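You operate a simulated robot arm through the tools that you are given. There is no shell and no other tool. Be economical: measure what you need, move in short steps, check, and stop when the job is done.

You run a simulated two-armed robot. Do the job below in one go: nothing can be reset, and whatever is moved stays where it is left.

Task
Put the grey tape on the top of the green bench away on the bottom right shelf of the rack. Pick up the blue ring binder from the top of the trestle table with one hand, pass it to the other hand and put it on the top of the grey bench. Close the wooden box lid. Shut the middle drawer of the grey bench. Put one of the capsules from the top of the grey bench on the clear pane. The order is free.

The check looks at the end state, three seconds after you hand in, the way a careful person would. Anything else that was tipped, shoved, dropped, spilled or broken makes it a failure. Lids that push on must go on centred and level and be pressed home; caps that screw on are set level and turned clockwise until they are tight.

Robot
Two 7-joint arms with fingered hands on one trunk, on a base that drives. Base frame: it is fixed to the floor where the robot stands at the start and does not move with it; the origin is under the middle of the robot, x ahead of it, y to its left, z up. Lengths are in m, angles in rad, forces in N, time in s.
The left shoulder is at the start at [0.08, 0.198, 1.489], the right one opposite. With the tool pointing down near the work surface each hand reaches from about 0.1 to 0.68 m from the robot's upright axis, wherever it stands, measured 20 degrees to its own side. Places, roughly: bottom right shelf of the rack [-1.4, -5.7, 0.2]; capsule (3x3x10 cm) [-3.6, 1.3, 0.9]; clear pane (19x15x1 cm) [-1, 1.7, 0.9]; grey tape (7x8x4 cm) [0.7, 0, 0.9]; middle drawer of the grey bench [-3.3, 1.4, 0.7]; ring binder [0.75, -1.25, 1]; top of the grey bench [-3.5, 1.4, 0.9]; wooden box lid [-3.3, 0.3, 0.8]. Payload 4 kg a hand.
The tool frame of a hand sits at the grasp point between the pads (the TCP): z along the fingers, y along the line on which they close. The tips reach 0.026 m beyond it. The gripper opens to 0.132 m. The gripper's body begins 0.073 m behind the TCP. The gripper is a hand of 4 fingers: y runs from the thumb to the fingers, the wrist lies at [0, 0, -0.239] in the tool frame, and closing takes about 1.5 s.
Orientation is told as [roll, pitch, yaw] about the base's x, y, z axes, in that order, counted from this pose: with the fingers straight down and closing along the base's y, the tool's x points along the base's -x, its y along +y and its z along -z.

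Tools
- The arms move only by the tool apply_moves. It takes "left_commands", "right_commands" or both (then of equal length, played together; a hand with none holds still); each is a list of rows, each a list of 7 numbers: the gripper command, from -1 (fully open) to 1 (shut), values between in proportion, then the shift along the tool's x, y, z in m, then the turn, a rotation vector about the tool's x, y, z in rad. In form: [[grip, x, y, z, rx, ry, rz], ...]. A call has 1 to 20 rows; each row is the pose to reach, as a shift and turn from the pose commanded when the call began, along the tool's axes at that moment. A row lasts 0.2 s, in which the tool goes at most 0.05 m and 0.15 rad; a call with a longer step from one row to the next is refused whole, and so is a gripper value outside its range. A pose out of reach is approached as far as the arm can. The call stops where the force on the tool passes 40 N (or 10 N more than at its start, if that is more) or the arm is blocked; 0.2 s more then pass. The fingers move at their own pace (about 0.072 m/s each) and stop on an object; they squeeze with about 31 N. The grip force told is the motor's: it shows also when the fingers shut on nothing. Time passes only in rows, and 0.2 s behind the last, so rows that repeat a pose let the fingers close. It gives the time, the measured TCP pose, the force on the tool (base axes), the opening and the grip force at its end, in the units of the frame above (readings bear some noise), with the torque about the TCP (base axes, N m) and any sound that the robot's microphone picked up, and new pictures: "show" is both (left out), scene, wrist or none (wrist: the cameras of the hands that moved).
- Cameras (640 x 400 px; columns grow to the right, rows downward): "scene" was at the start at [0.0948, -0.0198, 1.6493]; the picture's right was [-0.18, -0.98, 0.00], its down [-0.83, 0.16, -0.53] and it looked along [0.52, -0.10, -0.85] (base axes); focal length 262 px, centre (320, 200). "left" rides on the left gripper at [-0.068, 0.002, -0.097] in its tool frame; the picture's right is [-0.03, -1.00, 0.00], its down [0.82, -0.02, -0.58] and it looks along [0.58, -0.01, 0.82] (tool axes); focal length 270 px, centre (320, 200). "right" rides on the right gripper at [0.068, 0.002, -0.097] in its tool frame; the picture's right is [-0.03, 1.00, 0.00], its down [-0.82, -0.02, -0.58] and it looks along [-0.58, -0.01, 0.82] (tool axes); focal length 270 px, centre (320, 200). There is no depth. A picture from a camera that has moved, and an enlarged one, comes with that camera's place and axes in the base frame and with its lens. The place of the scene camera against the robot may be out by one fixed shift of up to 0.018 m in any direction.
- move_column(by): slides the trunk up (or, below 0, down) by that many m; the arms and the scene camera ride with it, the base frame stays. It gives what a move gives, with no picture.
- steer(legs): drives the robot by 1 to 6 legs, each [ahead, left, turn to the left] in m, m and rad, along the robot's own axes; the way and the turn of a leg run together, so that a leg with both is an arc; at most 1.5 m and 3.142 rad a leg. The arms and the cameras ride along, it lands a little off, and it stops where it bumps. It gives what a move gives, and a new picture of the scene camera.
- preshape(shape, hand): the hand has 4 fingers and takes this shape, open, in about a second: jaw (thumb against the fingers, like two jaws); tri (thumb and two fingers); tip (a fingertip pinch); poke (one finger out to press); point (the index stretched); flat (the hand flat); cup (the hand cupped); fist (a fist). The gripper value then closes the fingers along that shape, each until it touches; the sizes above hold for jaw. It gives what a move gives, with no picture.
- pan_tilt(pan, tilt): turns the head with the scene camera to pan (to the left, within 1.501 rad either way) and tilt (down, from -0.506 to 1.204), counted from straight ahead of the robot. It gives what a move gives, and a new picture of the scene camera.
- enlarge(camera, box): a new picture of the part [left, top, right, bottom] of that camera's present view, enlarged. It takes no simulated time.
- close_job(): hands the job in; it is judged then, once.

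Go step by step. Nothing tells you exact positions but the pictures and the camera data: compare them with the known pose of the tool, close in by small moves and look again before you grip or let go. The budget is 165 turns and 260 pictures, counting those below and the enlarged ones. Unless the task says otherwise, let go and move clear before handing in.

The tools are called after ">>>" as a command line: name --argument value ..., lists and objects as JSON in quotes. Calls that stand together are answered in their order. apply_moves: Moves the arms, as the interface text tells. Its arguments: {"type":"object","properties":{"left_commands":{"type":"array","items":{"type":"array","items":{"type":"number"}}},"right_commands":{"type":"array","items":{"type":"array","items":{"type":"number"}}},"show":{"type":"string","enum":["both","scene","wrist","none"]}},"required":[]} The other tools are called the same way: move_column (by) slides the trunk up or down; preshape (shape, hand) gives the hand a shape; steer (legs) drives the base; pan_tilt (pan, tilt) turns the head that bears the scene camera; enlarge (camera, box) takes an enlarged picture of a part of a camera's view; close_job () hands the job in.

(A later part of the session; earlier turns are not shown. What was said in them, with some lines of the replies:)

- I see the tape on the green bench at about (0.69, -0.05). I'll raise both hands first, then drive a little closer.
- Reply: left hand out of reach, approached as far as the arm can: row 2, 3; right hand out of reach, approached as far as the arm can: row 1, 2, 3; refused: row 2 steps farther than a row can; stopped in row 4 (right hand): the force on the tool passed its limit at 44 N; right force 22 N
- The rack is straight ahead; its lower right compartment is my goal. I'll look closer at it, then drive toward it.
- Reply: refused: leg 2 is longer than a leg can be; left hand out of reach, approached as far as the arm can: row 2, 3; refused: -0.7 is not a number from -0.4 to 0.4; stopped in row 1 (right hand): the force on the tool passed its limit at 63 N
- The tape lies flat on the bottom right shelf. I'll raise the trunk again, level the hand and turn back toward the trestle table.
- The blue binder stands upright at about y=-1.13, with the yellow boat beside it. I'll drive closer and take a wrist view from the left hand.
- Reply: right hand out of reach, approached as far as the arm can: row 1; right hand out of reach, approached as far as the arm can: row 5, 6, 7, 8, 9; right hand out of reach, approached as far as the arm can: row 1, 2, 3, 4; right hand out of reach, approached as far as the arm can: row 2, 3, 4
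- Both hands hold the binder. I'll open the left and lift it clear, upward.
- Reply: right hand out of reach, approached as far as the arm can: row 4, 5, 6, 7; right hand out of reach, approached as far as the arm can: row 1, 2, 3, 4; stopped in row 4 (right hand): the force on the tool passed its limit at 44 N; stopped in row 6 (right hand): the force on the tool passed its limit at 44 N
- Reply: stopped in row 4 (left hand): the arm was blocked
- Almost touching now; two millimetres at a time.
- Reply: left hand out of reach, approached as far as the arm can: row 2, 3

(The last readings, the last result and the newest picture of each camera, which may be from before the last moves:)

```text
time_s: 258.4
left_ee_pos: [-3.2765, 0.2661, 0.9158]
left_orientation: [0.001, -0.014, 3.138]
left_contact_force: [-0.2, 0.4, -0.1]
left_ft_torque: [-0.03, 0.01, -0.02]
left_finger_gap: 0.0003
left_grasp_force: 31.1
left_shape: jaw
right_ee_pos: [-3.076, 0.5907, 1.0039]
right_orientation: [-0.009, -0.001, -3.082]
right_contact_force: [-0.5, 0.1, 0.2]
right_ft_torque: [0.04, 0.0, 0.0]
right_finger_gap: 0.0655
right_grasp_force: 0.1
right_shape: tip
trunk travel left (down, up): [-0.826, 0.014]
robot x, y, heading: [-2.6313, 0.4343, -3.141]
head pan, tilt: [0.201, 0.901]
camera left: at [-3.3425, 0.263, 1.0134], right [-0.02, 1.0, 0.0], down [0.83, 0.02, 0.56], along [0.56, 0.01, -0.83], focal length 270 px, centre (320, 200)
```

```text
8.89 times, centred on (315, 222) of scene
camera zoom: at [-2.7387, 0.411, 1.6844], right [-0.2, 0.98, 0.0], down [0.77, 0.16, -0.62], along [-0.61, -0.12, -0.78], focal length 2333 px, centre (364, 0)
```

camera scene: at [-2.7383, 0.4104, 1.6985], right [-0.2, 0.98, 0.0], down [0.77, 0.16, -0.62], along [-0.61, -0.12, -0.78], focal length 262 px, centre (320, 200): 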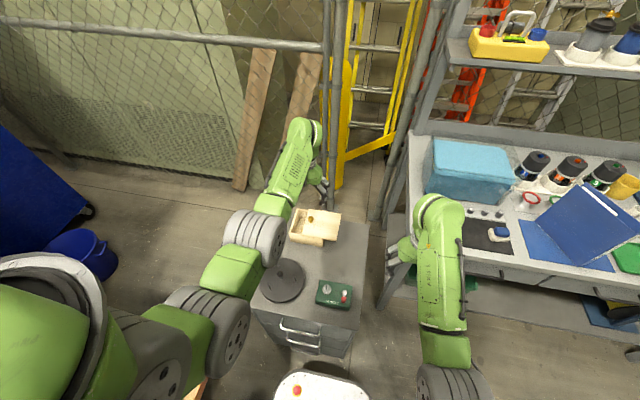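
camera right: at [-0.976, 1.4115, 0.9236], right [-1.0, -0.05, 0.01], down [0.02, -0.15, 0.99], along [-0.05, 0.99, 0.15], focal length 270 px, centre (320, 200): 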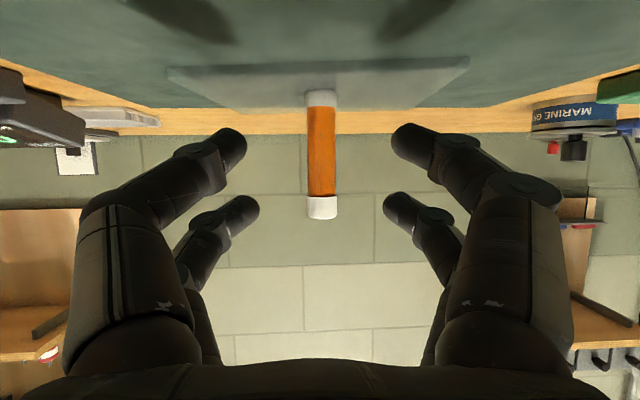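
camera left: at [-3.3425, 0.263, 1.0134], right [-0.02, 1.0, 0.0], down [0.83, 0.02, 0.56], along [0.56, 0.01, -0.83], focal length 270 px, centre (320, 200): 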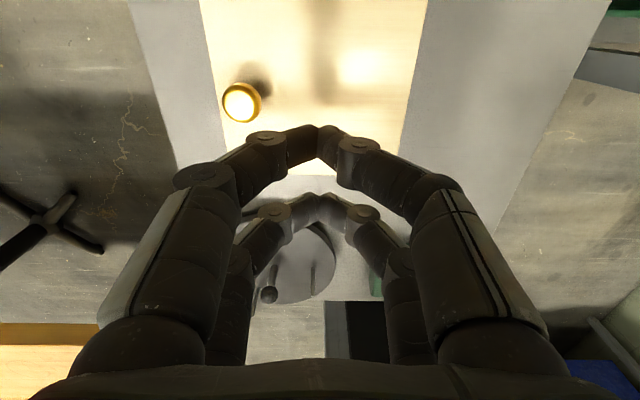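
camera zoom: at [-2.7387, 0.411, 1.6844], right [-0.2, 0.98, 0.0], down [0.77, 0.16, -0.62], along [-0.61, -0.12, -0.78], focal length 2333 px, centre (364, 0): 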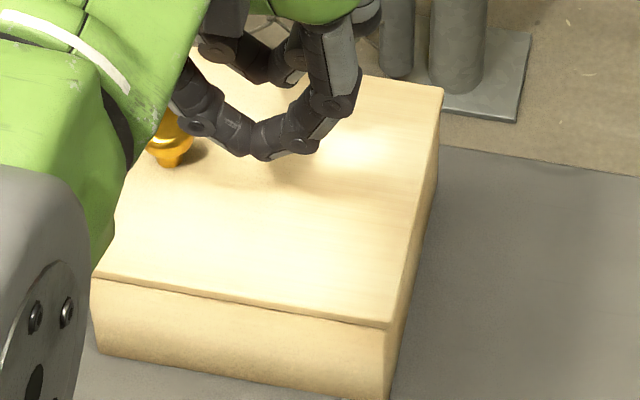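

>>> apply_moves --left_commands '[[0.5, 0, 0, -0.04, 0, 0, 0], [0.5, 0.03, 0, -0.08, 0, 0, 0], [0.5, 0.07, 0, -0.1, 0, 0, 0], [0.5, 0.11, 0, -0.12, 0, 0, 0]]' --show "none"

>>> steer --legs '[[-0.4, 0, 0]]'

>>> pan_tilt --pan -0.2 --tilt 0.6

>>> enlarge --camera "scene" --box '[100, 200, 300, 325]'

```text
time_s: 259.4
left_ee_pos: [-3.1606, 0.2651, 1.0377]
left_orientation: [0.0, -0.017, 3.136]
left_contact_force: [0.0, -0.7, 0.2]
left_ft_torque: [-0.03, 0.03, -0.01]
left_finger_gap: 0.0327
left_grasp_force: 0.0
left_shape: jaw
right_ee_pos: [-3.0733, 0.59, 1.0047]
right_orientation: [-0.01, -0.002, -3.081]
right_contact_force: [0.0, 0.5, -0.2]
right_ft_torque: [-0.02, 0.04, -0.01]
right_finger_gap: 0.0655
right_grasp_force: 0.1
right_shape: tip
trunk travel left (down, up): [-0.826, 0.014]
robot x, y, heading: [-2.6332, 0.4309, -3.142]
head pan, tilt: [0.201, 0.901]
```

```text
time_s: 262.0
left_ee_pos: [-2.7602, 0.266, 1.0348]
left_orientation: [0.001, -0.014, 3.137]
left_contact_force: [-0.3, 0.1, -0.5]
left_ft_torque: [0.01, -0.02, -0.03]
left_finger_gap: 0.0328
left_grasp_force: 0.1
left_shape: jaw
right_ee_pos: [-2.6744, 0.5902, 1.0029]
right_orientation: [-0.008, 0.002, -3.08]
right_contact_force: [-0.9, 0.3, -0.3]
right_ft_torque: [0.01, -0.02, -0.01]
right_finger_gap: 0.0653
right_grasp_force: 0.1
right_shape: tip
trunk travel left (down, up): [-0.826, 0.014]
robot x, y, heading: [-2.2266, 0.437, -3.136]
head pan, tilt: [0.201, 0.901]
camera scene: at [-2.3381, 0.4107, 1.6841], right [-0.2, 0.98, 0.0], down [0.77, 0.16, -0.62], along [-0.61, -0.12, -0.79], focal length 262 px, centre (320, 200)
```

scene: 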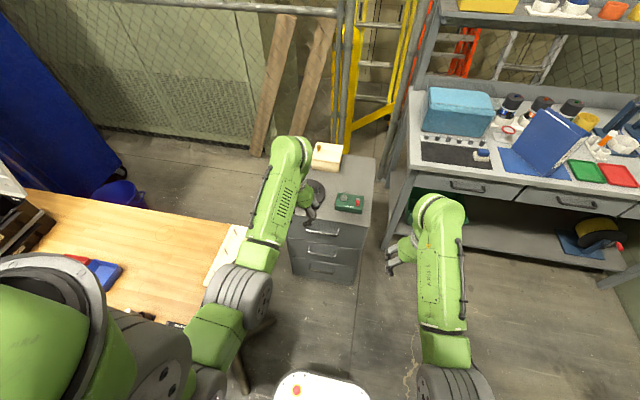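

```text
time_s: 262.8
left_ee_pos: [-2.7583, 0.2666, 1.0366]
left_orientation: [-0.001, -0.017, 3.138]
left_contact_force: [-0.1, 0.3, 0.0]
left_ft_torque: [0.01, 0.04, 0.0]
left_finger_gap: 0.0328
left_grasp_force: 0.1
left_shape: jaw
right_ee_pos: [-2.6709, 0.5895, 1.0055]
right_orientation: [-0.01, -0.004, -3.08]
right_contact_force: [0.7, 0.5, 0.1]
right_ft_torque: [0.01, 0.0, -0.01]
right_finger_gap: 0.0655
right_grasp_force: 0.0
right_shape: tip
trunk travel left (down, up): [-0.826, 0.014]
robot x, y, heading: [-2.2285, 0.4365, -3.144]
head pan, tilt: [-0.201, 0.6]
camera scene: at [-2.3457, 0.4434, 1.7093], right [0.2, 0.98, 0.0], down [0.55, -0.11, -0.83], along [-0.81, 0.16, -0.56], focal length 262 px, centre (320, 200)
```

scene: 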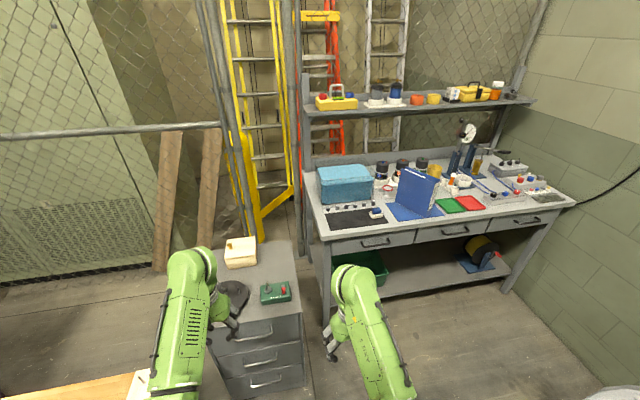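

```text
3.20 times, centred on (200, 262) of scene
camera zoom: at [-2.3457, 0.4434, 1.7093], right [0.2, 0.98, 0.0], down [0.55, -0.11, -0.83], along [-0.81, 0.16, -0.56], focal length 840 px, centre (704, 0)
```

zoom: 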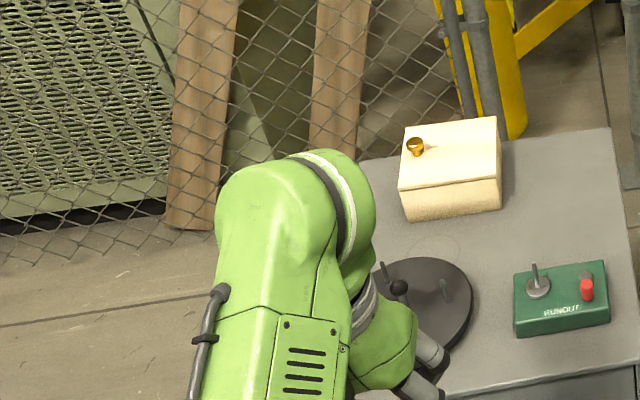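

>>> enlarge --camera "scene" --box '[310, 150, 570, 310]'

```text
2.46 times, centred on (440, 230) of scene
camera zoom: at [-2.3457, 0.4434, 1.7093], right [0.2, 0.98, 0.0], down [0.55, -0.11, -0.83], along [-0.81, 0.16, -0.56], focal length 646 px, centre (25, 126)
```

zoom: 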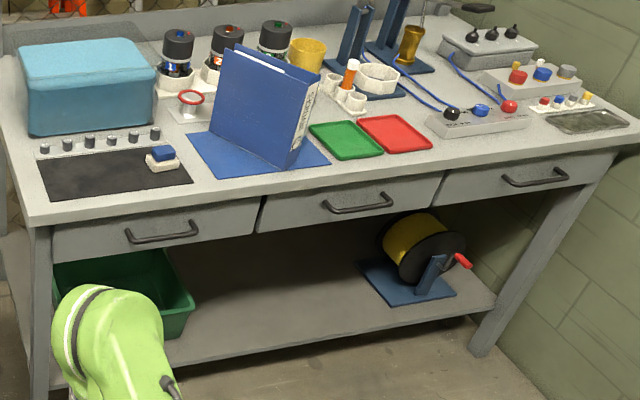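

The drawer is flush, the binder stands on the bench, the lid is closed, and the tape and capsule are in their places, so I'm handing in.

>>> close_job

```text
The job is handed in.
```

All five parts of the job are done and handed in:

- **Tape:** it lies flat on the bottom right shelf of the rack.
- **Binder:** the left hand picked it up and passed it to the right. It now stands on the blue mat on top of the grey bench, because I found no clear bare area big enough for it.
- **Drawer:** the middle drawer of the grey bench is shut flush with its neighbours.
- **Capsule:** one capsule stands upright on the clear pane.
- **Lid:** the wooden box lid is slid closed, centred and flat; I did not press it down afterwards.
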